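You operate a simulated robot arm through the tools that you are given. There is no shell and no other tool. Be economical: measure what you need, move in short steps, check, and stop when the job is done.

You are at the controls of a simulated two-armed robot. One attempt, no reset.

JOB
Take the pink coil out of the nest, zero the meter, and retest the coil's turns.
Fine: park it in the blue tray while you zero; clamp it to test and leave it clamped.

The check looks at the end state, three seconds after you hand in, the way a careful person would. Anything else that was tipped, shoved, dropped, spilled or broken makes it a failure.

ROBOT AND FRAMES
Two 7-joint arms with two-finger parallel grippers on one trunk, on a base that drives. Base frame: it is fixed to the floor where the robot stands at the start and does not move with it; the origin is under the middle of the robot, x ahead of it, y to its left, z up. Units: m, rad, N and s.
The left shoulder is at the start at [0.05, 0.168, 1.207], the right one opposite. With the tool pointing down near the work surface each hand reaches from about 0.1 to 0.66 m from the robot's upright axis, wherever it stands, measured 20 degrees to its own side. Places, roughly: nest clamp [0.6, 0, 1]; inside of the blue tray [0.5, 0.3, 0.9]; pocket of the black adaptor [0.5, 0, 0.9]; meter switch [0.8, -0.2, 0.9]; range dial [0.8, -0.3, 0.9]; white square coil [0.75, -1.25, 0.75]; teal tall coil [0.75, -1.25, 0.75]. Payload 1.57 kg a hand.
The tool frame of a hand sits at the grasp point between the pads (the TCP): z along the fingers, y along the line on which they close. The tips reach 0.03 m beyond it. The gripper opens to 0.08 m. The fingers are 0.017 m wide and 0.012 m thick; the gripper's body (0.04 by 0.082 m) begins 0.08 m behind the TCP.
Orientation is that of the tool frame in the base frame, as a unit quaternion [w, x, y, z]. With the fingers straight down and closing along the base's y, the tool's x points along the base's -x, its y along +y and its z along -z.

CONTROLS
- The arms move only by the tool play_rows. It takes "left_increments", "right_increments" or both (then of equal length, played together; a hand with none holds still); each is a list of rows, each an object of numbers (a shift or turn left out is 0, a gripper value left out holds the last): "ax", "ay", "az": the turn, a rotation vector about the base's x, y, z in units of 8 degrees (1.0 is 8 degrees); "tx", "ty", "tz": the shift along the base's x, y, z in units of 30 mm (1.0 is 30 mm); "fingers": the finger opening in m, from 0 to 0.08. In form: [{"ax": .., "ay": .., "az": .., "tx": .., "ty": .., "tz": .., "fingers": ..}, ...]. A call has 1 to 10 rows; each row shifts and turns the commanded pose from where the row before left it. A call with a number of a shift or a turn outside -1 to 1 is refused whole. Rows are played at 5 a second. More than 0.05 m and 0.15 rad between two rows, or a gripper value outside its range, and nothing of the call is played. Where a pose cannot be reached the arm comes as near as it can. A force on the tool above 50 N (or 10 N above the force at the start of the call, whichever is more), or a blocked arm, ends the call early, and 0.2 s more pass. Each finger travels about 0.045 m/s and halts on what it meets, pressing with about 34 N; the grip force reading is that of the motor and also rises with nothing between the fingers. The clock runs only during rows and for 0.2 s after the last one: add rows that do not move to give the fingers time. The reply holds the time, the measured pose of the TCP, the force on the tool along the base axes, the opening and the grip force, in the units named above and with some noise, and new pictures: "show" is both (left out), scene, wrist or none (wrist: the cameras of the hands that moved).
- Cameras (640 x 400 px; columns grow to the right, rows downward): "scene" is now at [0.1269, -0.0156, 1.4146]; the picture's right is [-0.19, -0.98, 0.00], its down [-0.58, 0.11, -0.80] and it looks along [0.79, -0.15, -0.59] (base axes); focal length 257 px, centre (320, 200). "left" rides on the left gripper at [0.072, 0.007, -0.122] in its tool frame; the picture's right is [-0.09, 1.00, 0.00], its down [-0.84, -0.08, -0.54] and it looks along [-0.54, -0.05, 0.84] (tool axes); focal length 238 px, centre (320, 200). "right" rides on the right gripper at [0.072, -0.007, -0.122] in its tool frame; the picture's right is [0.09, 1.00, 0.00], its down [-0.84, 0.08, -0.54] and it looks along [-0.54, 0.05, 0.84] (tool axes); focal length 238 px, centre (320, 200). There is no depth. A picture from a camera that has moved, and an enlarged one, comes with that camera's place and axes in the base frame and with its lens.
- slide_trunk(by): slides the trunk up (or, below 0, down) by that many m; the arms and the scene camera ride with it, the base frame stays. It gives what a move gives, with no picture.
- steer(legs): drives the robot by 1 to 6 legs, each [ahead, left, turn to the left] in m, m and rad, along the robot's own axes; the way and the turn of a leg run together, so that a leg with both is an arc; at most 1.5 m and 3.142 rad a leg. The arms and the cameras ride along, it lands a little off, and it stops where it bumps. It gives what a move gives, and a new picture of the scene camera.
- pan_tilt(pan, tilt): turns the head with the scene camera to pan (to the left, within 1.396 rad either way) and tilt (down, from -0.506 to 1.204), counted from straight ahead of the robot. It gives what a move gives, and a new picture of the scene camera.
- enlarge(camera, box): a new picture of the part [left, top, right, bottom] of that camera's present view, enlarged. The clock stands still meanwhile.
- close_job(): hands the job in; it is judged then, once.

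Work in short steps. Places have to be worked out from the pictures, the camera data and where the tool is seen: move nearer, look again, correct. Check each grasp and each placing, and mend what went wrong. You have 120 turns and 260 pictures in all, those below and enlarged ones among them. Open the grippers and draw the arms clear of the work before you hand the job in, unless the task says otherwise; then end with one line.

The tools are called after "Call:" by a JSON object that holds its "fn" and its "kwargs". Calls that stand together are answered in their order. play_rows: Moves the arms, as the interface text tells. Its arguments: {"type":"object","properties":{"left_increments":{"type":"array"},"right_increments":{"type":"array"},"show":{"type":"string","enum":["both","scene","wrist","none"]}},"required":[]} The other tools are called the same way: slide_trunk (by) slides the trunk up or down; steer (legs) drives the base; pan_tilt (pan, tilt) turns the head that bears the scene camera; enlarge (camera, box) takes an enlarged picture of a part of a camera's view; close_job () hands the job in.

At the start:

```text
clock: 0.0
left_eef_pos: [0.3436, 0.0596, 1.273]
left_ee_rot: [-0.001, -0.002, 1.0, -0.001]
left_contact_force: [-0.1, -0.3, -0.3]
left_grip_width: 0.0799
left_finger_force: 0.0
right_eef_pos: [0.3958, -0.3092, 1.2376]
right_ee_rot: [-0.001, 0.001, 1.0, 0.001]
right_contact_force: [0.2, -0.3, 0.5]
right_grip_width: 0.08
right_finger_force: 0.0
trunk travel left (down, up): [-0.375, 0.068]
robot x, y, heading: [-0.0013, -0.0006, 0.001]
head pan, tilt: [-0.19, 0.637]
```

scene: 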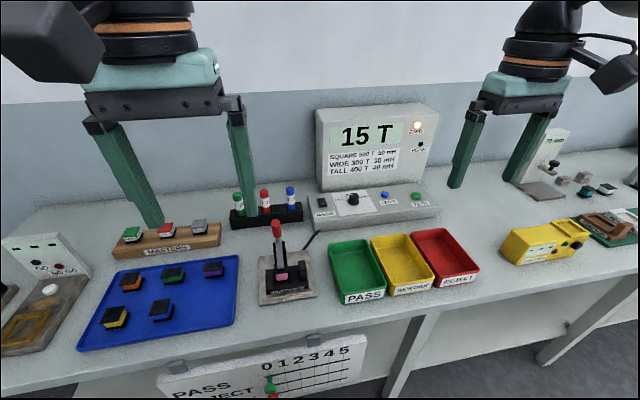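
right: 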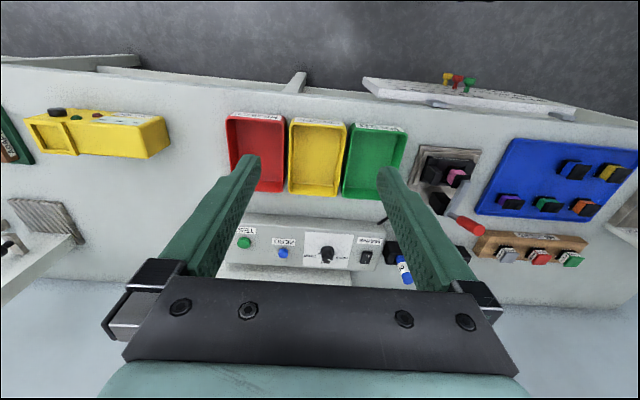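
left: 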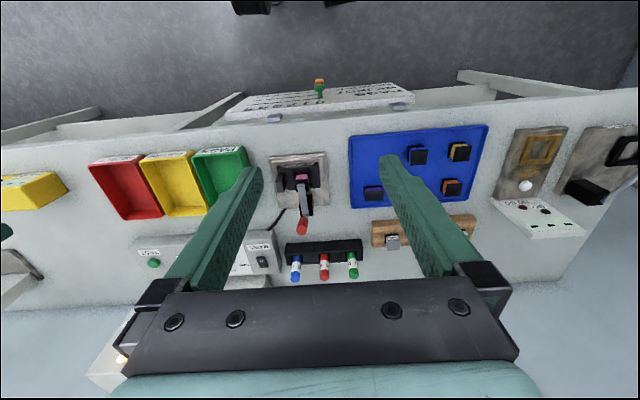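

The meter reads 15 T with nothing zeroed; the pink coil sits in the nest fixture. I'll look closer at the nest, the meter and its text.

Call:
{"fn": "enlarge", "kwargs": {"camera": "scene", "box": [220, 180, 360, 310]}}

Call:
{"fn": "enlarge", "kwargs": {"camera": "scene", "box": [300, 90, 450, 240]}}

Call:
{"fn": "enlarge", "kwargs": {"camera": "left", "box": [230, 130, 390, 290]}}

Call:
{"fn": "enlarge", "kwargs": {"camera": "scene", "box": [0, 180, 260, 400]}}

```text
3.08 times, centred on (290, 245) of scene
camera zoom: at [0.1269, -0.0156, 1.4146], right [-0.19, -0.98, 0.0], down [-0.58, 0.11, -0.8], along [0.79, -0.15, -0.59], focal length 792 px, centre (412, 62)
```

zoom: 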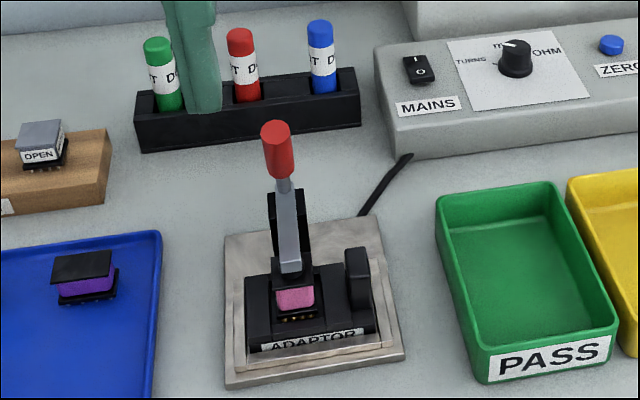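

```text
2.67 times, centred on (375, 165) of scene
camera zoom: at [0.1269, -0.0156, 1.4146], right [-0.19, -0.98, 0.0], down [-0.58, 0.11, -0.8], along [0.79, -0.15, -0.59], focal length 686 px, centre (173, 293)
```

zoom: 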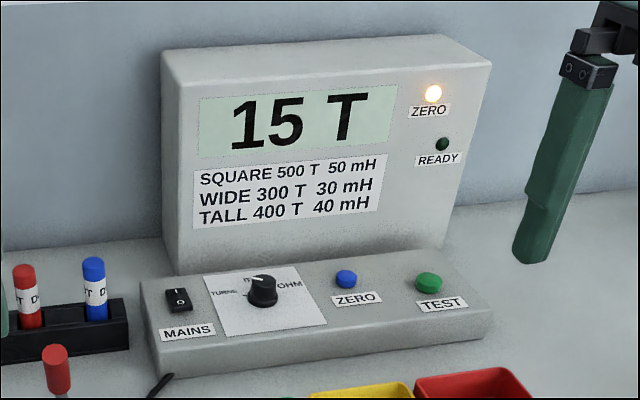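

```text
2.50 times, centred on (310, 210) of left
camera zoom: at [0.2704, 0.0661, 1.3944], right [0.09, 1.0, 0.0], down [0.84, -0.07, 0.54], along [0.54, -0.05, -0.84], focal length 596 px, centre (345, 175)
```

zoom: 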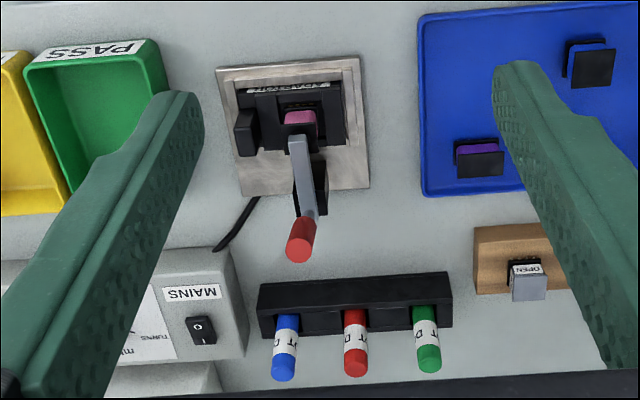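

```text
1.82 times, centred on (130, 290) of scene
camera zoom: at [0.1269, -0.0156, 1.4146], right [-0.19, -0.98, 0.0], down [-0.58, 0.11, -0.8], along [0.79, -0.15, -0.59], focal length 468 px, centre (666, 36)
```

zoom: 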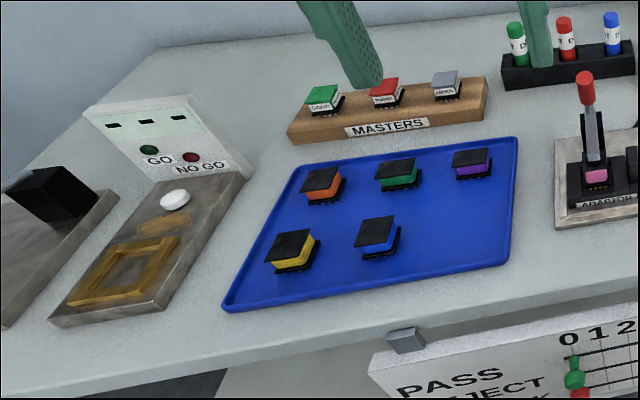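

The zoom is re-rendered sharply, so I'll use tight boxes on the dial, the masters, the nest and the hanging board.

Call:
{"fn": "enlarge", "kwargs": {"camera": "scene", "box": [325, 185, 385, 222]}}

Call:
{"fn": "enlarge", "kwargs": {"camera": "scene", "box": [115, 212, 225, 260]}}

Call:
{"fn": "enlarge", "kwargs": {"camera": "scene", "box": [255, 210, 320, 305]}}

Call:
{"fn": "enlarge", "kwargs": {"camera": "scene", "box": [150, 335, 370, 400]}}

Call:
{"fn": "enlarge", "kwargs": {"camera": "scene", "box": [400, 110, 445, 160]}}

Call:
{"fn": "enlarge", "kwargs": {"camera": "scene", "box": [490, 120, 640, 270]}}

```text
10.67 times, centred on (355, 204) of scene
camera zoom: at [0.1269, -0.0156, 1.4146], right [-0.19, -0.98, 0.0], down [-0.58, 0.11, -0.8], along [0.79, -0.15, -0.59], focal length 2744 px, centre (-53, 163)
```

zoom: 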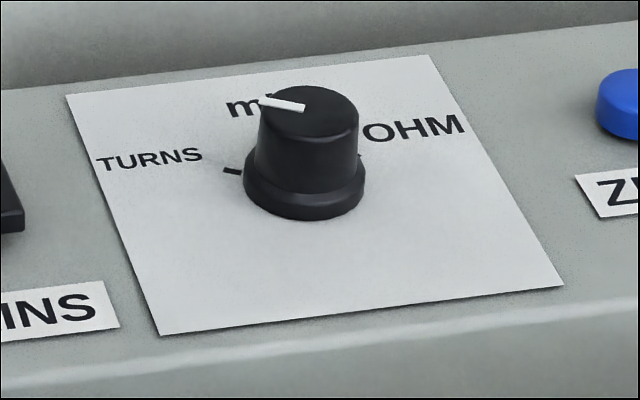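

```text
5.82 times, centred on (170, 236) of scene
camera zoom: at [0.1269, -0.0156, 1.4146], right [-0.19, -0.98, 0.0], down [-0.58, 0.11, -0.8], along [0.79, -0.15, -0.59], focal length 1497 px, centre (1193, -10)
```

zoom: 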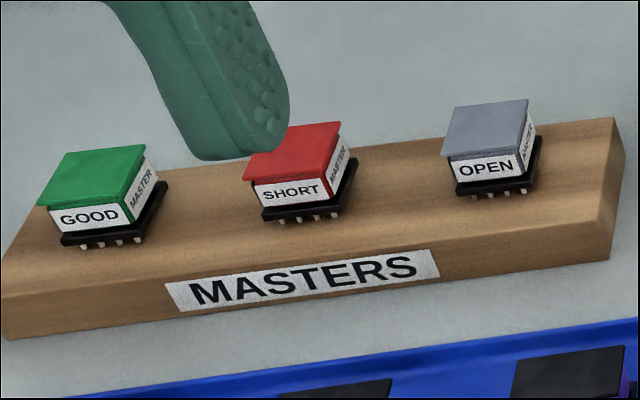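

```text
4.21 times, centred on (288, 258) of scene
camera zoom: at [0.1269, -0.0156, 1.4146], right [-0.19, -0.98, 0.0], down [-0.58, 0.11, -0.8], along [0.79, -0.15, -0.59], focal length 1083 px, centre (457, -42)
```

zoom: 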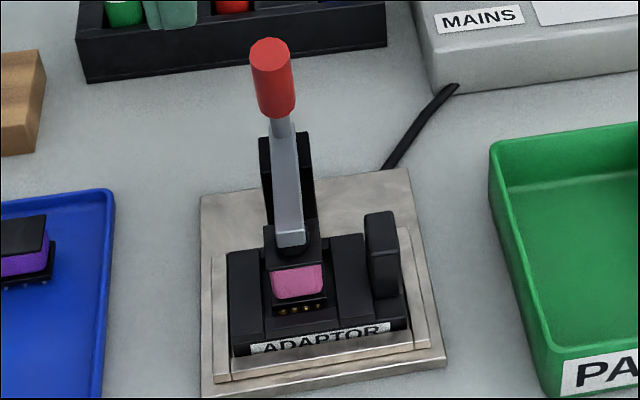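

```text
2.91 times, centred on (260, 368) of scene
camera zoom: at [0.1269, -0.0156, 1.4146], right [-0.19, -0.98, 0.0], down [-0.58, 0.11, -0.8], along [0.79, -0.15, -0.59], focal length 748 px, centre (494, -287)
```

zoom: 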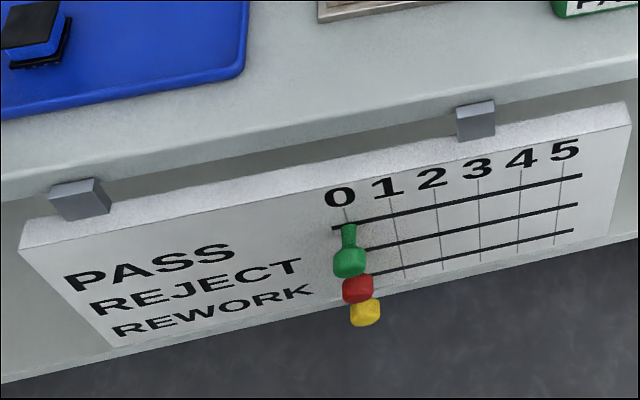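

```text
8.00 times, centred on (422, 135) of scene
camera zoom: at [0.1269, -0.0156, 1.4146], right [-0.19, -0.98, 0.0], down [-0.58, 0.11, -0.8], along [0.79, -0.15, -0.59], focal length 2058 px, centre (-500, 720)
```

zoom: 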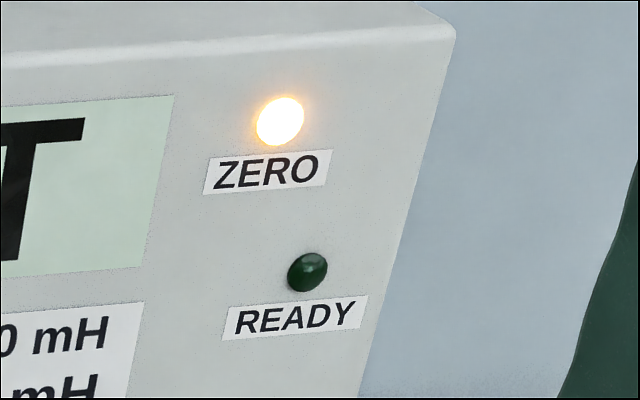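

```text
2.67 times, centred on (565, 195) of scene
camera zoom: at [0.1269, -0.0156, 1.4146], right [-0.19, -0.98, 0.0], down [-0.58, 0.11, -0.8], along [0.79, -0.15, -0.59], focal length 686 px, centre (-333, 213)
```

zoom: 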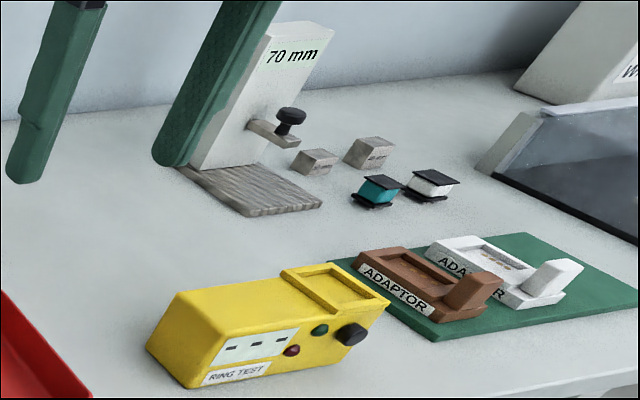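

The dial points at TURNS, mains on, and the ZERO lamp is lit (presumably "needs zero"). I need a side view of the clamp, so I swing the left hand out left and turn it to look towards -y.

Call:
{"fn": "play_rows", "kwargs": {"left_increments": [{"ty": 1, "ax": -1}, {"ty": 1, "ax": -1}, {"ty": 1, "ax": -1}, {"ty": 1, "ax": -1, "tz": -0.5}, {"ty": 1, "ax": -1, "tz": -1}, {"ty": 1, "ax": -1, "tz": -1}, {"ty": 1, "ax": -1, "tz": -1}, {"ty": 1, "tz": -1}, {"tz": -0.5}], "show": "both"}}

```text
clock: 2.0
left_eef_pos: [0.343, 0.2987, 1.1224]
left_ee_rot: [-0.001, -0.001, 0.882, -0.471]
left_contact_force: [0.2, -0.6, 0.1]
left_grip_width: 0.0799
left_finger_force: 0.1
right_eef_pos: [0.3947, -0.311, 1.2371]
right_ee_rot: [-0.001, 0.0, 1.0, 0.001]
right_contact_force: [0.5, -0.1, -0.4]
right_grip_width: 0.0798
right_finger_force: 0.2
trunk travel left (down, up): [-0.375, 0.068]
robot x, y, heading: [0.0011, -0.0011, 0.003]
head pan, tilt: [-0.19, 0.637]
camera scene: at [0.1269, -0.0156, 1.4146], right [-0.19, -0.98, 0.0], down [-0.58, 0.11, -0.8], along [0.79, -0.15, -0.59], focal length 257 px, centre (320, 200)
camera left: at [0.2707, 0.404, 1.1855], right [0.09, 0.56, -0.83], down [0.84, 0.41, 0.37], along [0.54, -0.72, -0.43], focal length 238 px, centre (320, 200)
```

scene: 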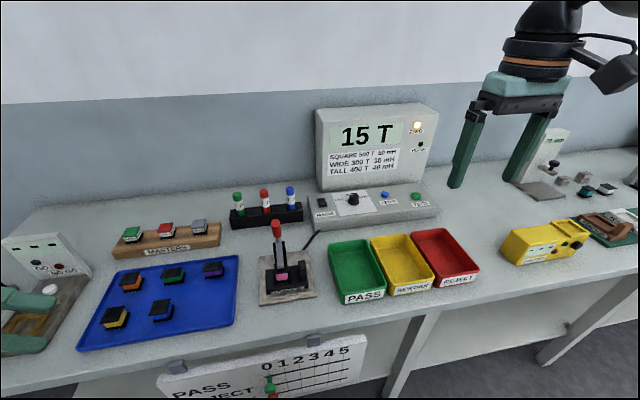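
left: 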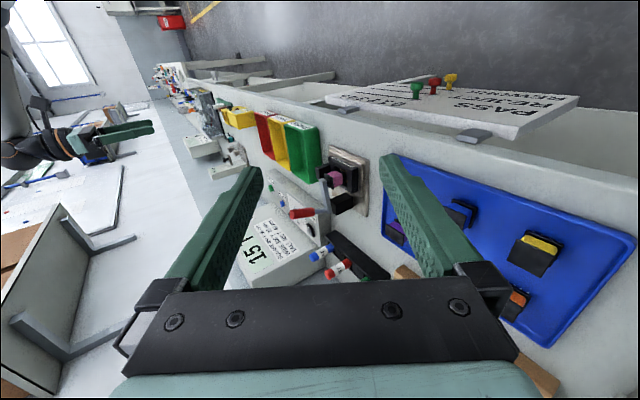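

This gives a side view; I enlarge the nest area in it.

Call:
{"fn": "enlarge", "kwargs": {"camera": "left", "box": [275, 140, 380, 245]}}

```text
3.81 times, centred on (328, 192) of left
camera zoom: at [0.2707, 0.404, 1.1855], right [0.09, 0.56, -0.83], down [0.84, 0.41, 0.37], along [0.54, -0.72, -0.43], focal length 908 px, centre (291, 229)
```

zoom: 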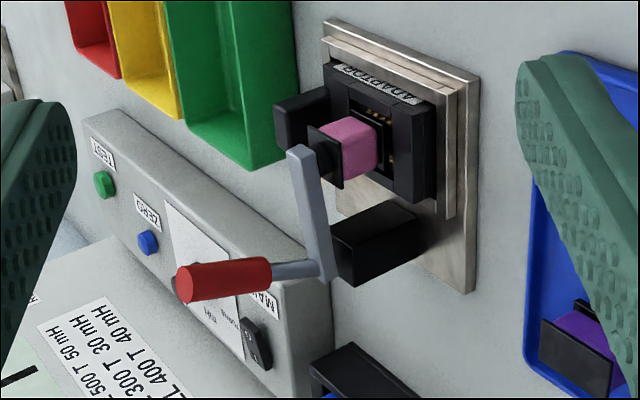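

Clear: clamp is closed — L-lever with its pivot near (0.615, 0, 0.92), red handle upright to (0.58, 0, 1.02), arm pressing on the coil at about (0.53, 0, 0.90). Buttons are further off (x≈0.78), so I check how much room the base has to move forward.

Call:
{"fn": "pan_tilt", "kwargs": {"pan": 0, "tilt": 1.2}}

```text
clock: 3.0
left_eef_pos: [0.3431, 0.2997, 1.1234]
left_ee_rot: [0.0, -0.001, 0.882, -0.47]
left_contact_force: [0.0, 0.0, 0.8]
left_grip_width: 0.0801
left_finger_force: 0.1
right_eef_pos: [0.3953, -0.3108, 1.2374]
right_ee_rot: [0.0, 0.0, 1.0, 0.001]
right_contact_force: [0.0, -0.2, 0.8]
right_grip_width: 0.08
right_finger_force: 0.1
trunk travel left (down, up): [-0.375, 0.068]
robot x, y, heading: [-0.0003, -0.0011, -0.008]
head pan, tilt: [0.0, 1.201]
camera scene: at [0.0971, 0.0009, 1.3732], right [0.0, -1.0, 0.0], down [-0.93, 0.0, -0.36], along [0.36, 0.0, -0.93], focal length 257 px, centre (320, 200)
```

scene: 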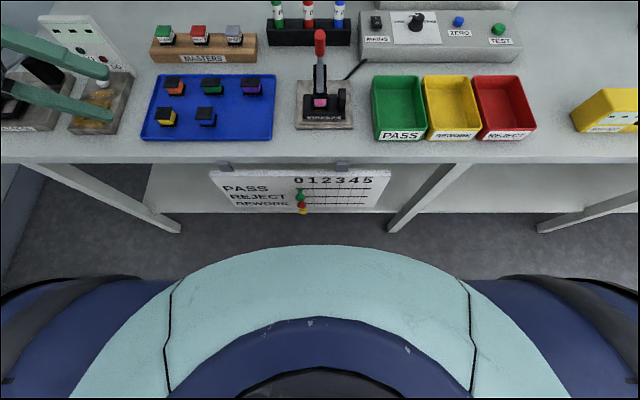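

There's floor space: table legs at x≈0.45 and the hanging board at x≈0.37, the base front under 0.31. I drive 0.1 forward and 0.15 right so both the nest and the buttons come in reach.

Call:
{"fn": "steer", "kwargs": {"legs": [[0.1, -0.15, 0]]}}

Call:
{"fn": "pan_tilt", "kwargs": {"pan": 0, "tilt": 0.75}}

```text
clock: 4.5
left_eef_pos: [0.4432, 0.1495, 1.1231]
left_ee_rot: [0.0, -0.001, 0.883, -0.47]
left_contact_force: [-0.2, 0.2, -1.3]
left_grip_width: 0.0801
left_finger_force: 0.0
right_eef_pos: [0.4967, -0.46, 1.237]
right_ee_rot: [-0.001, -0.001, 1.0, 0.002]
right_contact_force: [0.3, 0.1, 0.3]
right_grip_width: 0.08
right_finger_force: 0.0
trunk travel left (down, up): [-0.375, 0.068]
robot x, y, heading: [0.1015, -0.1488, 0.004]
head pan, tilt: [0.0, 1.201]
camera scene: at [0.1979, -0.1493, 1.3732], right [0.0, -1.0, 0.0], down [-0.93, 0.0, -0.36], along [0.36, 0.0, -0.93], focal length 257 px, centre (320, 200)
```

scene: 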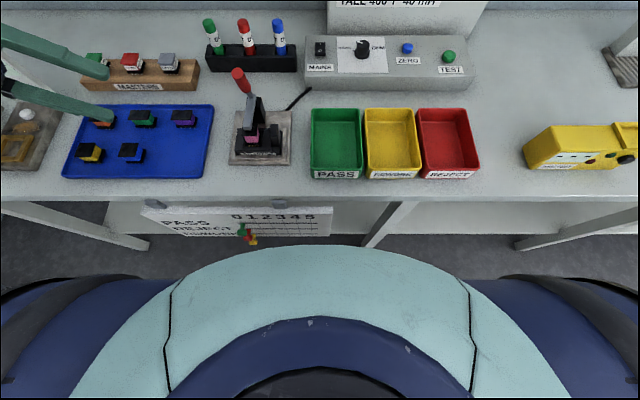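

```text
clock: 5.4
left_eef_pos: [0.4425, 0.1489, 1.1242]
left_ee_rot: [0.0, -0.001, 0.883, -0.47]
left_contact_force: [0.2, -0.2, 0.4]
left_grip_width: 0.0801
left_finger_force: 0.0
right_eef_pos: [0.496, -0.4596, 1.2366]
right_ee_rot: [0.0, -0.002, 1.0, 0.001]
right_contact_force: [-0.2, -1.1, 0.1]
right_grip_width: 0.08
right_finger_force: 0.0
trunk travel left (down, up): [-0.375, 0.068]
robot x, y, heading: [0.1036, -0.149, -0.001]
head pan, tilt: [0.0, 0.75]
camera scene: at [0.2244, -0.1487, 1.4049], right [0.0, -1.0, 0.0], down [-0.68, 0.0, -0.73], along [0.73, 0.0, -0.68], focal length 257 px, centre (320, 200)
```

scene: 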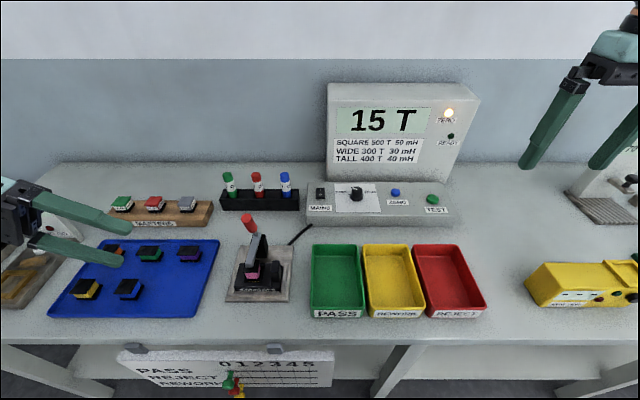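

Good view. I close the right fingers and bring the right hand over towards the clamp handle while the left hand withdraws left and returns to pointing down.

Call:
{"fn": "play_rows", "kwargs": {"left_increments": [{"ty": 1, "ax": 1}, {"ty": 1, "ax": 1}, {"ty": 1, "ax": 1}, {"ty": 1, "ax": 1}, {"ty": 1, "ax": 1, "tz": 0.5}, {"ty": 1, "ax": 1, "tz": 0.5}, {"ty": 0.5, "ax": 1}, {}, {}, {}], "right_increments": [{"fingers": 0}, {"ty": 1}, {"ty": 1}, {"ty": 1}, {"ty": 1}, {"ty": 1}, {"ty": 1}, {"ty": 1}, {"ty": 1}, {"ty": 1}], "show": "none"}}

Call:
{"fn": "play_rows", "kwargs": {"right_increments": [{"ty": 1}, {"ty": 1}, {"ty": 1}, {"ty": 1}, {"ty": 1}, {"ty": 0.8, "tz": -0.5}, {"tz": -1}, {"tz": -1}, {"tz": -1}, {}], "show": "both"}}

```text
clock: 7.6
left_eef_pos: [0.4447, 0.3367, 1.1496]
left_ee_rot: [0.0, -0.001, 1.0, -0.002]
left_contact_force: [0.1, 0.1, -1.3]
left_grip_width: 0.0802
left_finger_force: 0.1
left hand out of reach, approached as far as the arm can: row 6
right_eef_pos: [0.4963, -0.2919, 1.2367]
right_ee_rot: [0.0, 0.0, 1.0, 0.001]
right_contact_force: [-0.1, -0.1, -1.0]
right_grip_width: 0.0004
right_finger_force: 21.1
right hand out of reach, approached as far as the arm can: row 7, 8, 9, 10
trunk travel left (down, up): [-0.375, 0.068]
robot x, y, heading: [0.1, -0.149, -0.0]
head pan, tilt: [0.0, 0.75]
```

```text
clock: 9.8
left_eef_pos: [0.445, 0.3366, 1.1499]
left_ee_rot: [0.0, -0.002, 1.0, 0.0]
left_contact_force: [0.1, 0.3, 0.4]
left_grip_width: 0.0802
left_finger_force: 0.0
right_eef_pos: [0.5064, -0.2943, 1.1344]
right_ee_rot: [0.0, 0.001, 1.0, 0.002]
right_contact_force: [-0.6, 0.5, 0.3]
right_grip_width: 0.0
right_finger_force: 21.6
right hand out of reach, approached as far as the arm can: row 1, 2, 3, 4, 5, 6
trunk travel left (down, up): [-0.375, 0.068]
robot x, y, heading: [0.098, -0.1509, -0.0]
head pan, tilt: [0.0, 0.75]
camera scene: at [0.2244, -0.1487, 1.4049], right [0.0, -1.0, 0.0], down [-0.68, 0.0, -0.73], along [0.73, 0.0, -0.68], focal length 257 px, centre (320, 200)
camera right: at [0.4354, -0.3022, 1.2564], right [-0.09, 1.0, 0.0], down [0.84, 0.08, 0.54], along [0.54, 0.05, -0.84], focal length 238 px, centre (320, 200)
```

scene: 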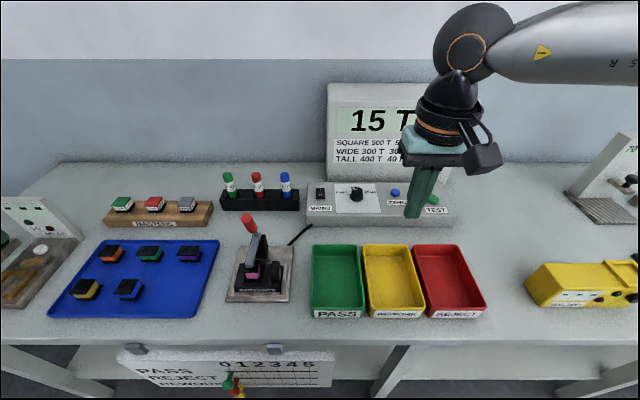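
right: 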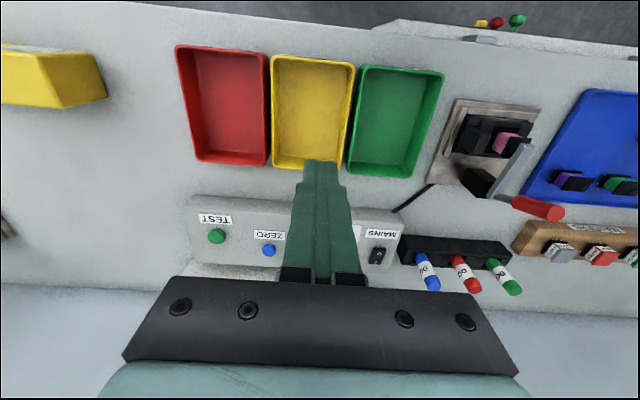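

The right arm can't cross that far inward, so the left hand will do clamp and coil, the right hand the buttons. Close left fingers and bring them to just before the handle, high.

Call:
{"fn": "play_rows", "kwargs": {"left_increments": [{"fingers": 0, "ty": -1}, {"ty": -1}, {"ty": -1, "tx": 0.5}, {"ty": -1, "tx": 0.5}, {"ty": -1, "tx": 0.5}, {"ty": -1, "tx": 0.5}, {"ty": -1, "tx": 0.5}, {"ty": -1, "tx": 0.5}, {"ty": -1}, {"ty": -1}], "right_increments": [{"ty": -1}, {"ty": -1}, {"ty": -1}, {"ty": -1}, {}, {}, {}, {}, {}, {}], "show": "none"}}

Call:
{"fn": "play_rows", "kwargs": {"left_increments": [{"ty": -1}, {"ty": -0.1}, {}], "show": "both"}}

```text
clock: 12.0
left_eef_pos: [0.5352, 0.0351, 1.1501]
left_ee_rot: [-0.001, -0.002, 1.0, 0.0]
left_contact_force: [0.9, 0.2, -0.1]
left_grip_width: 0.0001
left_finger_force: 21.5
right_eef_pos: [0.5074, -0.4148, 1.1341]
right_ee_rot: [-0.001, -0.001, 1.0, 0.001]
right_contact_force: [0.2, 0.3, -1.3]
right_grip_width: 0.0
right_finger_force: 21.5
trunk travel left (down, up): [-0.375, 0.068]
robot x, y, heading: [0.1038, -0.151, 0.003]
head pan, tilt: [0.0, 0.75]
```

```text
clock: 12.8
left_eef_pos: [0.5337, 0.0026, 1.1487]
left_ee_rot: [0.0, -0.002, 1.0, -0.001]
left_contact_force: [0.1, 0.3, 0.0]
left_grip_width: 0.0
left_finger_force: 21.1
right_eef_pos: [0.5068, -0.4146, 1.1352]
right_ee_rot: [0.0, 0.0, 1.0, 0.0]
right_contact_force: [-0.1, 0.2, 0.3]
right_grip_width: 0.0
right_finger_force: 20.7
trunk travel left (down, up): [-0.375, 0.068]
robot x, y, heading: [0.1012, -0.1483, 0.001]
head pan, tilt: [0.0, 0.75]
camera scene: at [0.2244, -0.149, 1.4049], right [0.0, -1.0, 0.0], down [-0.68, 0.0, -0.73], along [0.73, 0.0, -0.68], focal length 257 px, centre (320, 200)
camera left: at [0.4618, 0.0098, 1.2707], right [0.09, 1.0, 0.0], down [0.84, -0.07, 0.54], along [0.54, -0.05, -0.84], focal length 238 px, centre (320, 200)
```

scene: 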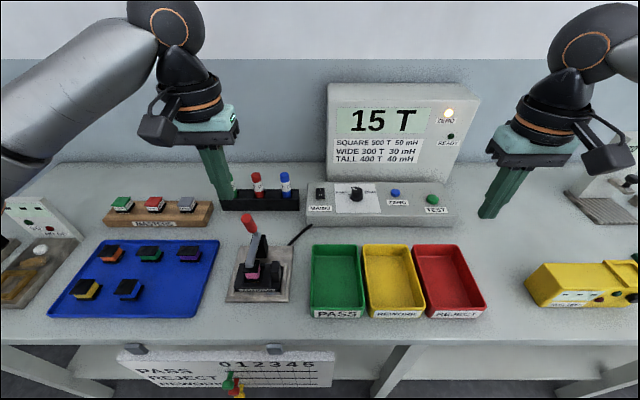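
left: 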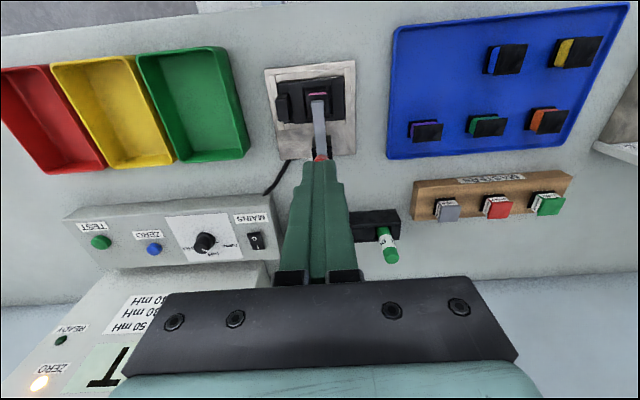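

The fingers are in line before the handle. Descend to TCP z≈1.02 on the robot side of it, then push it a first step backward.

Call:
{"fn": "play_rows", "kwargs": {"left_increments": [{"tz": -1}, {"tz": -1}, {"tz": -1}, {"tz": -1}, {"tz": -0.3}, {"tx": 0.5}, {"tx": 0.5}, {"tx": 0.5}, {"tx": 0.5}, {}], "show": "scene"}}

```text
clock: 15.0
left_eef_pos: [0.5946, 0.0045, 1.0195]
left_ee_rot: [0.001, -0.002, 1.0, -0.001]
left_contact_force: [-0.9, 1.1, 0.2]
left_grip_width: 0.0
left_finger_force: 21.3
right_eef_pos: [0.5071, -0.4135, 1.1341]
right_ee_rot: [0.0, -0.001, 1.0, 0.0]
right_contact_force: [-1.8, -0.2, -0.4]
right_grip_width: 0.0
right_finger_force: 21.4
trunk travel left (down, up): [-0.375, 0.068]
robot x, y, heading: [0.0998, -0.1505, 0.004]
head pan, tilt: [0.0, 0.75]
camera scene: at [0.2243, -0.1486, 1.4049], right [0.0, -1.0, 0.0], down [-0.68, 0.0, -0.73], along [0.73, 0.0, -0.68], focal length 257 px, centre (320, 200)
```

scene: 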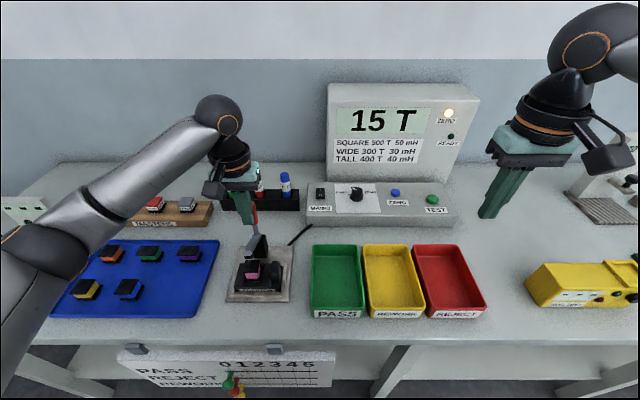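

Call:
{"fn": "enlarge", "kwargs": {"camera": "scene", "box": [205, 140, 315, 310]}}

```text
2.35 times, centred on (260, 225) of scene
camera zoom: at [0.2243, -0.1486, 1.4049], right [0.0, -1.0, 0.0], down [-0.68, 0.0, -0.73], along [0.73, 0.0, -0.68], focal length 605 px, centre (461, 141)
```

zoom: 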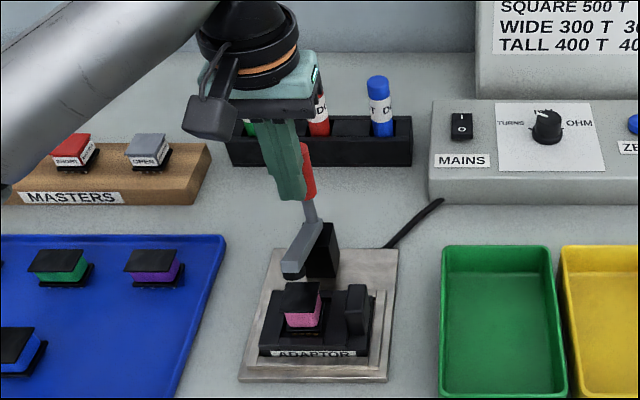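

The arm is lifting off the coil as the handle swings. Continue along the arc.

Call:
{"fn": "play_rows", "kwargs": {"left_increments": [{"tx": 0.5, "ty": -0.15}, {"tx": 0.5}, {"tx": 0.5}, {"tx": 0.5, "tz": -0.2}, {"tx": 0.4, "tz": -0.3}, {"tx": 0.3, "tz": -0.3}, {"tx": 0.3, "tz": -0.3}, {}], "show": "scene"}}

Call:
{"fn": "enlarge", "kwargs": {"camera": "scene", "box": [205, 140, 315, 310]}}

```text
clock: 16.4
left_eef_pos: [0.6639, -0.0007, 1.0083]
left_ee_rot: [-0.007, 0.001, 1.0, -0.002]
left_contact_force: [-31.1, 2.4, 25.9]
left_grip_width: 0.0001
left_finger_force: 21.5
right_eef_pos: [0.5034, -0.413, 1.1371]
right_ee_rot: [0.002, -0.002, 1.0, 0.001]
right_contact_force: [-0.6, 0.3, 0.2]
right_grip_width: 0.0
right_finger_force: 21.9
trunk travel left (down, up): [-0.375, 0.068]
robot x, y, heading: [0.0964, -0.1522, 0.004]
head pan, tilt: [0.0, 0.75]
stopped in row 7 (left hand): the force on the tool passed its limit (the readings are from after the stop); the commanded pose is now the measured one
camera scene: at [0.2183, -0.1486, 1.4059], right [0.0, -1.0, 0.0], down [-0.68, 0.0, -0.73], along [0.73, 0.0, -0.68], focal length 257 px, centre (320, 200)
```

scene: 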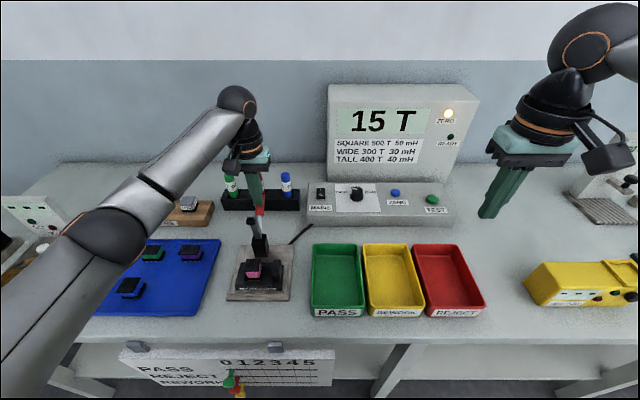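

```text
2.35 times, centred on (260, 225) of scene
camera zoom: at [0.2183, -0.1486, 1.4059], right [0.0, -1.0, 0.0], down [-0.68, 0.0, -0.73], along [0.73, 0.0, -0.68], focal length 605 px, centre (461, 141)
```

zoom: 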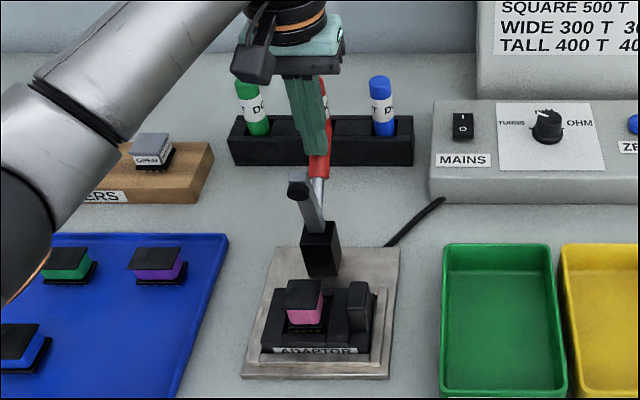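

Force rose sharply: probably the lever's end stop, with the arm well raised. I back off up and watch whether it stays open.

Call:
{"fn": "play_rows", "kwargs": {"left_increments": [{"tx": -0.4, "tz": 0.3}, {"tz": 1}, {"tz": 1}, {"tz": 1}, {"tz": 1}, {"tx": -1}, {"tx": -1}, {"tx": -1}, {}], "show": "both"}}

Call:
{"fn": "enlarge", "kwargs": {"camera": "scene", "box": [205, 140, 315, 310]}}

```text
clock: 18.4
left_eef_pos: [0.567, -0.0003, 1.1308]
left_ee_rot: [-0.006, 0.0, 1.0, 0.001]
left_contact_force: [0.1, -0.2, 1.3]
left_grip_width: 0.0
left_finger_force: 22.0
right_eef_pos: [0.5066, -0.4133, 1.1333]
right_ee_rot: [0.0, -0.001, 1.0, 0.001]
right_contact_force: [0.6, 0.1, 0.6]
right_grip_width: 0.0001
right_finger_force: 21.4
trunk travel left (down, up): [-0.375, 0.068]
robot x, y, heading: [0.0995, -0.1487, -0.0]
head pan, tilt: [0.0, 0.75]
camera scene: at [0.2239, -0.1486, 1.4049], right [0.0, -1.0, 0.0], down [-0.68, 0.0, -0.73], along [0.73, 0.0, -0.68], focal length 257 px, centre (320, 200)
camera left: at [0.4957, 0.0059, 1.2531], right [0.09, 1.0, 0.0], down [0.84, -0.08, 0.53], along [0.53, -0.05, -0.85], focal length 238 px, centre (320, 200)
```

scene: 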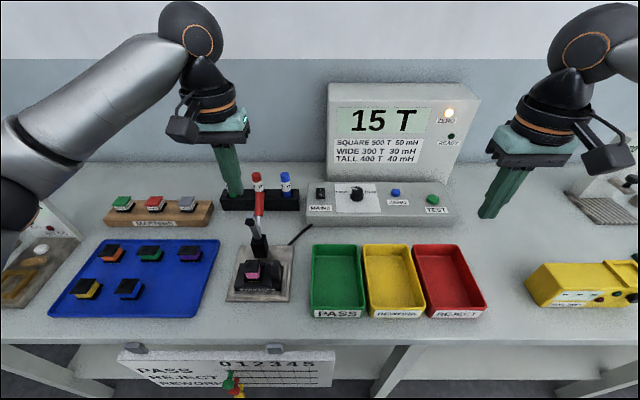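
left: 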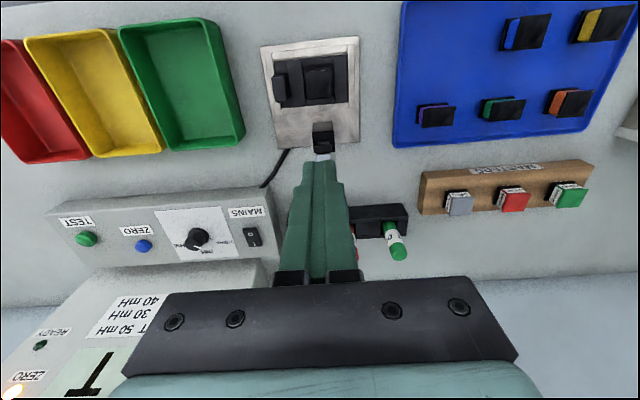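

```text
2.35 times, centred on (260, 225) of scene
camera zoom: at [0.2239, -0.1486, 1.4049], right [0.0, -1.0, 0.0], down [-0.68, 0.0, -0.73], along [0.73, 0.0, -0.68], focal length 605 px, centre (461, 141)
```

zoom: 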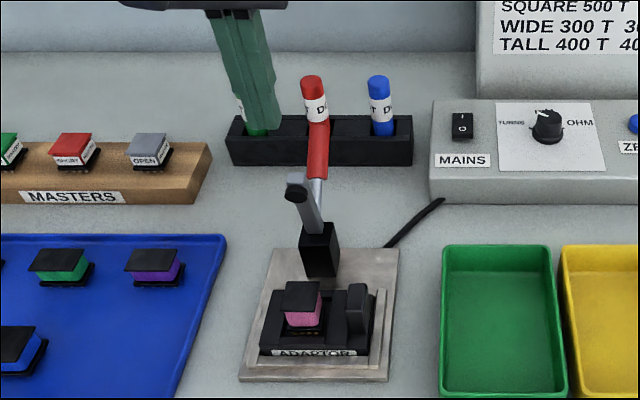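

The clamp stays open with the arm nearly vertical. I centre the open gripper above the coil to view it closely.

Call:
{"fn": "play_rows", "kwargs": {"left_increments": [{"tx": -1, "fingers": 0.08}, {"tx": -0.4}, {}, {}, {}], "show": "none"}}

Call:
{"fn": "enlarge", "kwargs": {"camera": "left", "box": [240, 30, 400, 190]}}

Call:
{"fn": "enlarge", "kwargs": {"camera": "scene", "box": [230, 200, 300, 310]}}

```text
clock: 19.6
left_eef_pos: [0.5241, -0.001, 1.1308]
left_ee_rot: [-0.006, 0.001, 1.0, 0.0]
left_contact_force: [0.3, 0.4, 0.4]
left_grip_width: 0.0797
left_finger_force: 0.0
right_eef_pos: [0.5061, -0.4134, 1.1331]
right_ee_rot: [0.0, -0.002, 1.0, 0.0]
right_contact_force: [0.6, -0.1, -0.3]
right_grip_width: 0.0002
right_finger_force: 21.2
trunk travel left (down, up): [-0.375, 0.068]
robot x, y, heading: [0.1012, -0.1499, 0.002]
head pan, tilt: [0.0, 0.75]
```

```text
2.50 times, centred on (320, 110) of left
camera zoom: at [0.454, 0.0061, 1.2536], right [0.09, 1.0, 0.0], down [0.84, -0.08, 0.53], along [0.53, -0.05, -0.85], focal length 596 px, centre (320, 425)
```

zoom: 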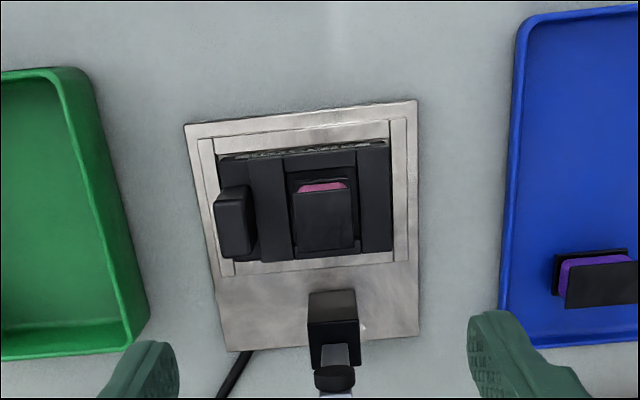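

```text
3.64 times, centred on (265, 255) of scene
camera zoom: at [0.2237, -0.1485, 1.4049], right [0.0, -1.0, 0.0], down [-0.68, 0.0, -0.73], along [0.73, 0.0, -0.68], focal length 935 px, centre (520, 0)
```

zoom: 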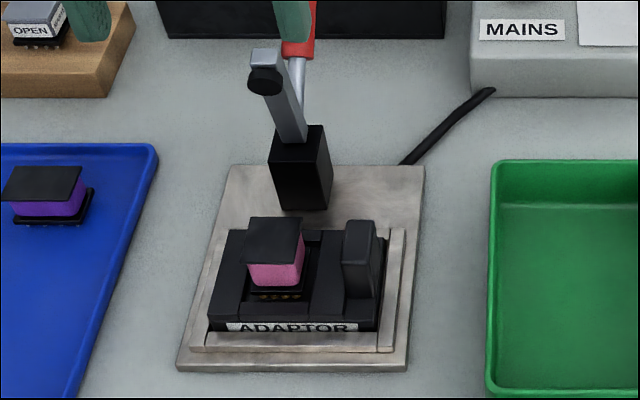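

Coil flange measured at (0.534, 0.001, ~0.914), ~32 mm square and aligned; a tab on the adaptor at y≈-0.042 means I should open only to 46 mm. Raised lever tip is at (0.59, 0, 1.0), clear of the gripper. Descend partway and check.

Call:
{"fn": "play_rows", "kwargs": {"left_increments": [{"tx": 0.33, "ay": -0.086, "fingers": 0.046}, {"tz": -1}, {"tz": -1}, {"tz": -1}, {"tz": -1}, {"tz": -1}, {}], "show": "none"}}

Call:
{"fn": "enlarge", "kwargs": {"camera": "left", "box": [240, 80, 400, 240]}}

Call:
{"fn": "enlarge", "kwargs": {"camera": "scene", "box": [210, 180, 320, 310]}}

```text
clock: 21.2
left_eef_pos: [0.5354, -0.0008, 0.9817]
left_ee_rot: [0.001, 0.0, 1.0, 0.0]
left_contact_force: [-0.3, 0.0, 0.0]
left_grip_width: 0.0459
left_finger_force: 0.1
right_eef_pos: [0.5059, -0.413, 1.1341]
right_ee_rot: [-0.001, -0.001, 1.0, 0.001]
right_contact_force: [0.5, -0.4, -0.3]
right_grip_width: 0.0
right_finger_force: 21.2
trunk travel left (down, up): [-0.375, 0.068]
robot x, y, heading: [0.0974, -0.153, 0.0]
head pan, tilt: [0.0, 0.75]
```

```text
2.50 times, centred on (320, 160) of left
camera zoom: at [0.4628, 0.0058, 1.1024], right [0.09, 1.0, 0.0], down [0.84, -0.08, 0.54], along [0.54, -0.05, -0.84], focal length 596 px, centre (320, 300)
```

zoom: 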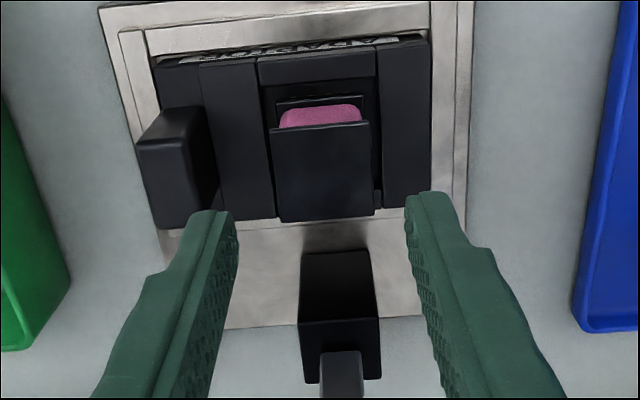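

```text
3.08 times, centred on (265, 245) of scene
camera zoom: at [0.2236, -0.1485, 1.4049], right [0.0, -1.0, 0.0], down [-0.68, 0.0, -0.73], along [0.73, 0.0, -0.68], focal length 792 px, centre (489, 62)
```

zoom: 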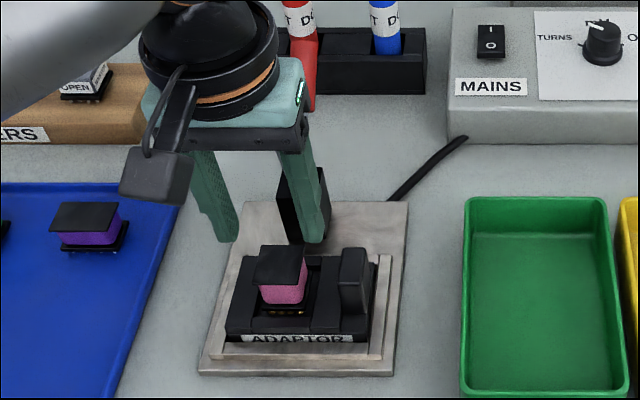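

Fingers straddle the coil evenly and clear the tab. Lower to TCP z≈0.922 and look.

Call:
{"fn": "play_rows", "kwargs": {"left_increments": [{"tz": -0.7}, {"tz": -0.7}, {"tz": -0.6}, {}], "show": "none"}}

Call:
{"fn": "enlarge", "kwargs": {"camera": "left", "box": [240, 100, 400, 260]}}

Call:
{"fn": "enlarge", "kwargs": {"camera": "scene", "box": [220, 210, 310, 310]}}

```text
clock: 22.2
left_eef_pos: [0.535, -0.0005, 0.9209]
left_ee_rot: [0.0, 0.001, 1.0, -0.002]
left_contact_force: [0.4, 0.3, 1.3]
left_grip_width: 0.0459
left_finger_force: 0.1
right_eef_pos: [0.5068, -0.4125, 1.1346]
right_ee_rot: [0.0, -0.001, 1.0, 0.0]
right_contact_force: [0.2, 0.9, -0.5]
right_grip_width: 0.0002
right_finger_force: 21.4
trunk travel left (down, up): [-0.375, 0.068]
robot x, y, heading: [0.1, -0.1498, 0.004]
head pan, tilt: [0.0, 0.75]
```

```text
2.50 times, centred on (320, 180) of left
camera zoom: at [0.4627, 0.0062, 1.0424], right [0.09, 1.0, 0.0], down [0.84, -0.08, 0.54], along [0.54, -0.05, -0.84], focal length 596 px, centre (320, 250)
```

zoom: 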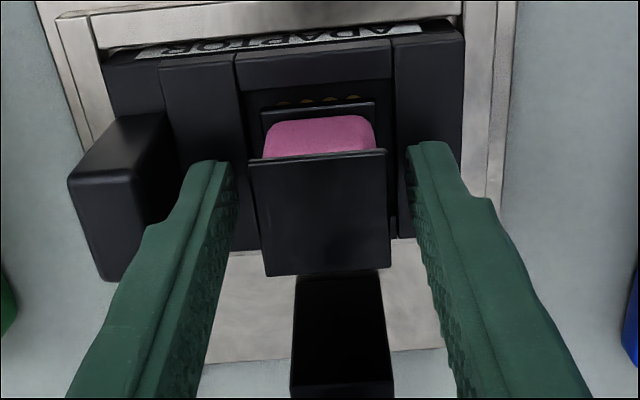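

```text
4.00 times, centred on (265, 260) of scene
camera zoom: at [0.2237, -0.1485, 1.4049], right [0.0, -1.0, 0.0], down [-0.68, 0.0, -0.73], along [0.73, 0.0, -0.68], focal length 1029 px, centre (540, -40)
```

zoom: 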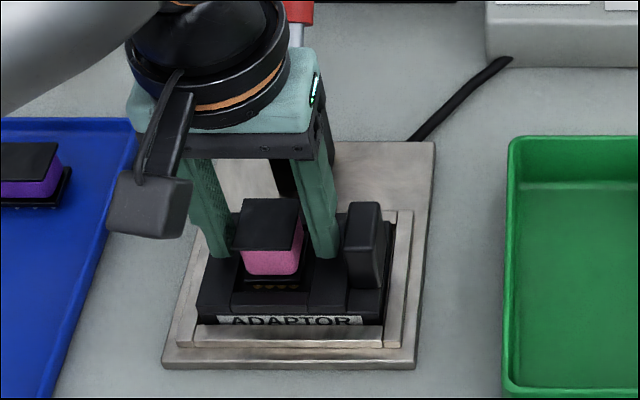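

The pads are level with the top flange and centred. Close.

Call:
{"fn": "play_rows", "kwargs": {"left_increments": [{"fingers": 0}, {}, {}, {}], "show": "none"}}

Call:
{"fn": "enlarge", "kwargs": {"camera": "left", "box": [240, 100, 400, 260]}}

```text
clock: 23.2
left_eef_pos: [0.5357, -0.0001, 0.9211]
left_ee_rot: [0.0, -0.001, 1.0, -0.002]
left_contact_force: [0.1, 0.5, -0.4]
left_grip_width: 0.0308
left_finger_force: 33.7
right_eef_pos: [0.5075, -0.4138, 1.1343]
right_ee_rot: [0.0, -0.002, 1.0, 0.001]
right_contact_force: [-0.8, -0.3, 0.4]
right_grip_width: 0.0
right_finger_force: 21.6
trunk travel left (down, up): [-0.375, 0.068]
robot x, y, heading: [0.1029, -0.149, 0.004]
head pan, tilt: [0.0, 0.75]
```

```text
2.50 times, centred on (320, 180) of left
camera zoom: at [0.4627, 0.0062, 1.0427], right [0.09, 1.0, 0.0], down [0.84, -0.08, 0.54], along [0.54, -0.05, -0.84], focal length 596 px, centre (320, 250)
```

zoom: 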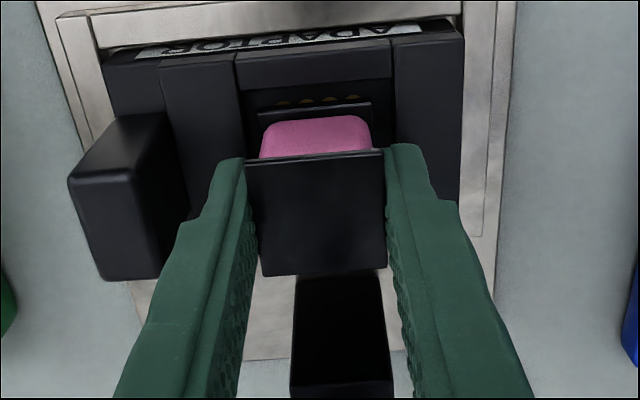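

Gripped (30.8 mm). Lift straight up slowly and check the coil comes along.

Call:
{"fn": "play_rows", "kwargs": {"left_increments": [{"tz": 0.3}, {"tz": 0.4}, {"tz": 0.6}, {"tz": 0.8}, {"tz": 1}, {"tz": 1}, {}], "show": "both"}}

Call:
{"fn": "enlarge", "kwargs": {"camera": "scene", "box": [200, 160, 320, 310]}}

```text
clock: 24.8
left_eef_pos: [0.5351, -0.0015, 1.0437]
left_ee_rot: [0.0, 0.0, 1.0, -0.001]
left_contact_force: [0.0, 0.0, -1.1]
left_grip_width: 0.0311
left_finger_force: 33.9
right_eef_pos: [0.507, -0.4135, 1.1345]
right_ee_rot: [-0.002, -0.002, 1.0, 0.0]
right_contact_force: [0.1, 0.1, 0.0]
right_grip_width: 0.0
right_finger_force: 20.8
trunk travel left (down, up): [-0.375, 0.068]
robot x, y, heading: [0.0993, -0.1508, -0.001]
head pan, tilt: [0.0, 0.75]
camera scene: at [0.2238, -0.1484, 1.4049], right [0.0, -1.0, 0.0], down [-0.68, 0.0, -0.73], along [0.73, 0.0, -0.68], focal length 257 px, centre (320, 200)
camera left: at [0.4619, 0.0063, 1.1657], right [0.09, 1.0, 0.0], down [0.84, -0.08, 0.54], along [0.54, -0.05, -0.84], focal length 238 px, centre (320, 200)
```

scene: 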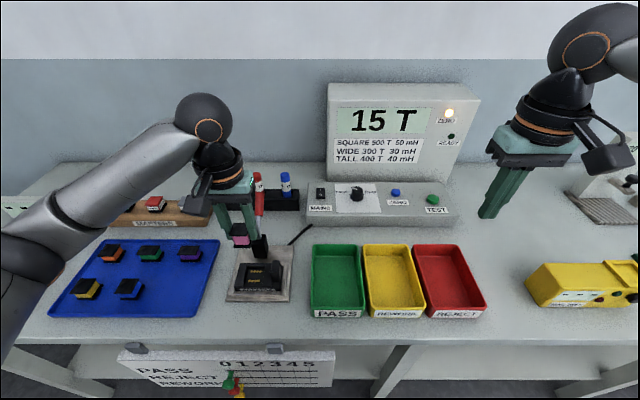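
left: 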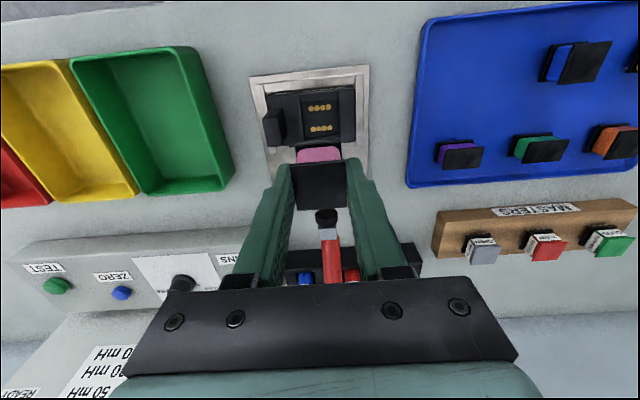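

```text
2.67 times, centred on (260, 235) of scene
camera zoom: at [0.2238, -0.1484, 1.4049], right [0.0, -1.0, 0.0], down [-0.68, 0.0, -0.73], along [0.73, 0.0, -0.68], focal length 686 px, centre (480, 107)
```

zoom: 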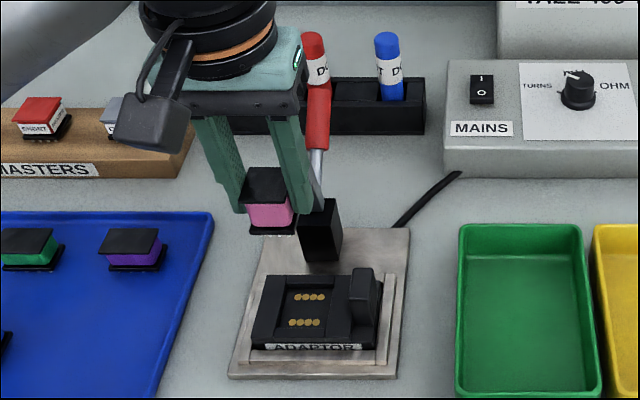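

The coil came out level; the meter still shows 15 T with ZERO lamp. Carry it over the free spot in the blue tray near (0.50, 0.185) and lower partly.

Call:
{"fn": "play_rows", "kwargs": {"left_increments": [{"ty": 1, "tx": -0.2}, {"ty": 1, "tx": -0.2}, {"ty": 1, "tx": -0.2}, {"ty": 1, "tx": -0.2}, {"ty": 1, "tx": -0.2}, {"ty": 1, "tx": -0.17}, {"ty": 0.2, "tz": -1}, {"tz": -1}, {"tz": -1}, {}], "show": "both"}}

Call:
{"fn": "enlarge", "kwargs": {"camera": "scene", "box": [90, 200, 240, 330]}}

```text
clock: 27.0
left_eef_pos: [0.5002, 0.1841, 0.9537]
left_ee_rot: [0.001, 0.0, 1.0, -0.002]
left_contact_force: [0.8, 0.0, -1.6]
left_grip_width: 0.031
left_finger_force: 34.0
right_eef_pos: [0.507, -0.4141, 1.1344]
right_ee_rot: [0.0, -0.002, 1.0, 0.001]
right_contact_force: [0.0, 0.4, 0.1]
right_grip_width: 0.0
right_finger_force: 21.7
trunk travel left (down, up): [-0.375, 0.068]
robot x, y, heading: [0.0998, -0.1474, -0.001]
head pan, tilt: [0.0, 0.75]
camera scene: at [0.2237, -0.1485, 1.4049], right [0.0, -1.0, 0.0], down [-0.68, 0.0, -0.73], along [0.73, 0.0, -0.68], focal length 257 px, centre (320, 200)
camera left: at [0.4273, 0.191, 1.0751], right [0.09, 1.0, 0.0], down [0.84, -0.08, 0.54], along [0.54, -0.05, -0.84], focal length 238 px, centre (320, 200)
```

scene: 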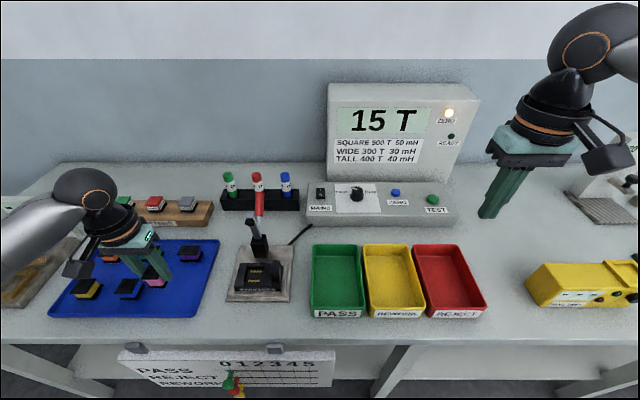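
left: 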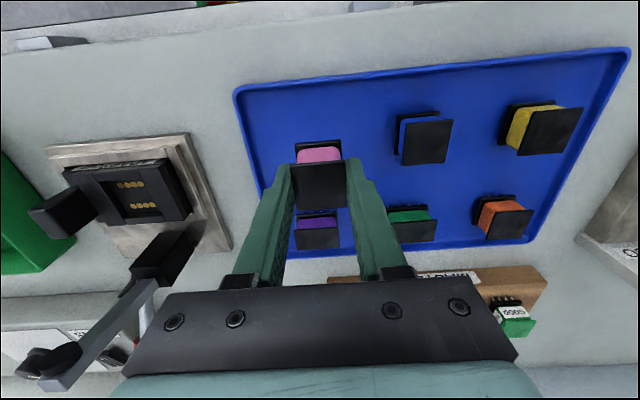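

```text
3.08 times, centred on (165, 265) of scene
camera zoom: at [0.2237, -0.1485, 1.4049], right [0.0, -1.0, 0.0], down [-0.68, 0.0, -0.73], along [0.73, 0.0, -0.68], focal length 792 px, centre (797, 0)
```

zoom: 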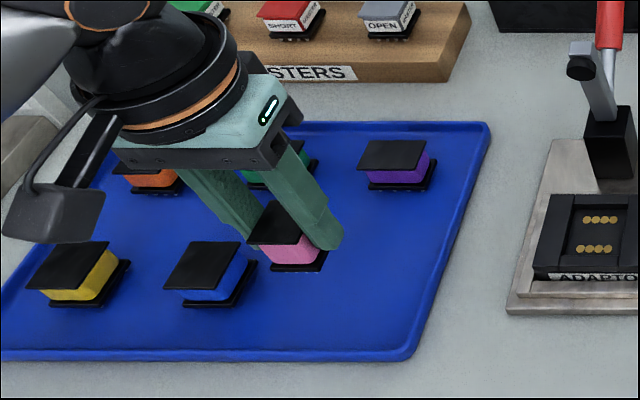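

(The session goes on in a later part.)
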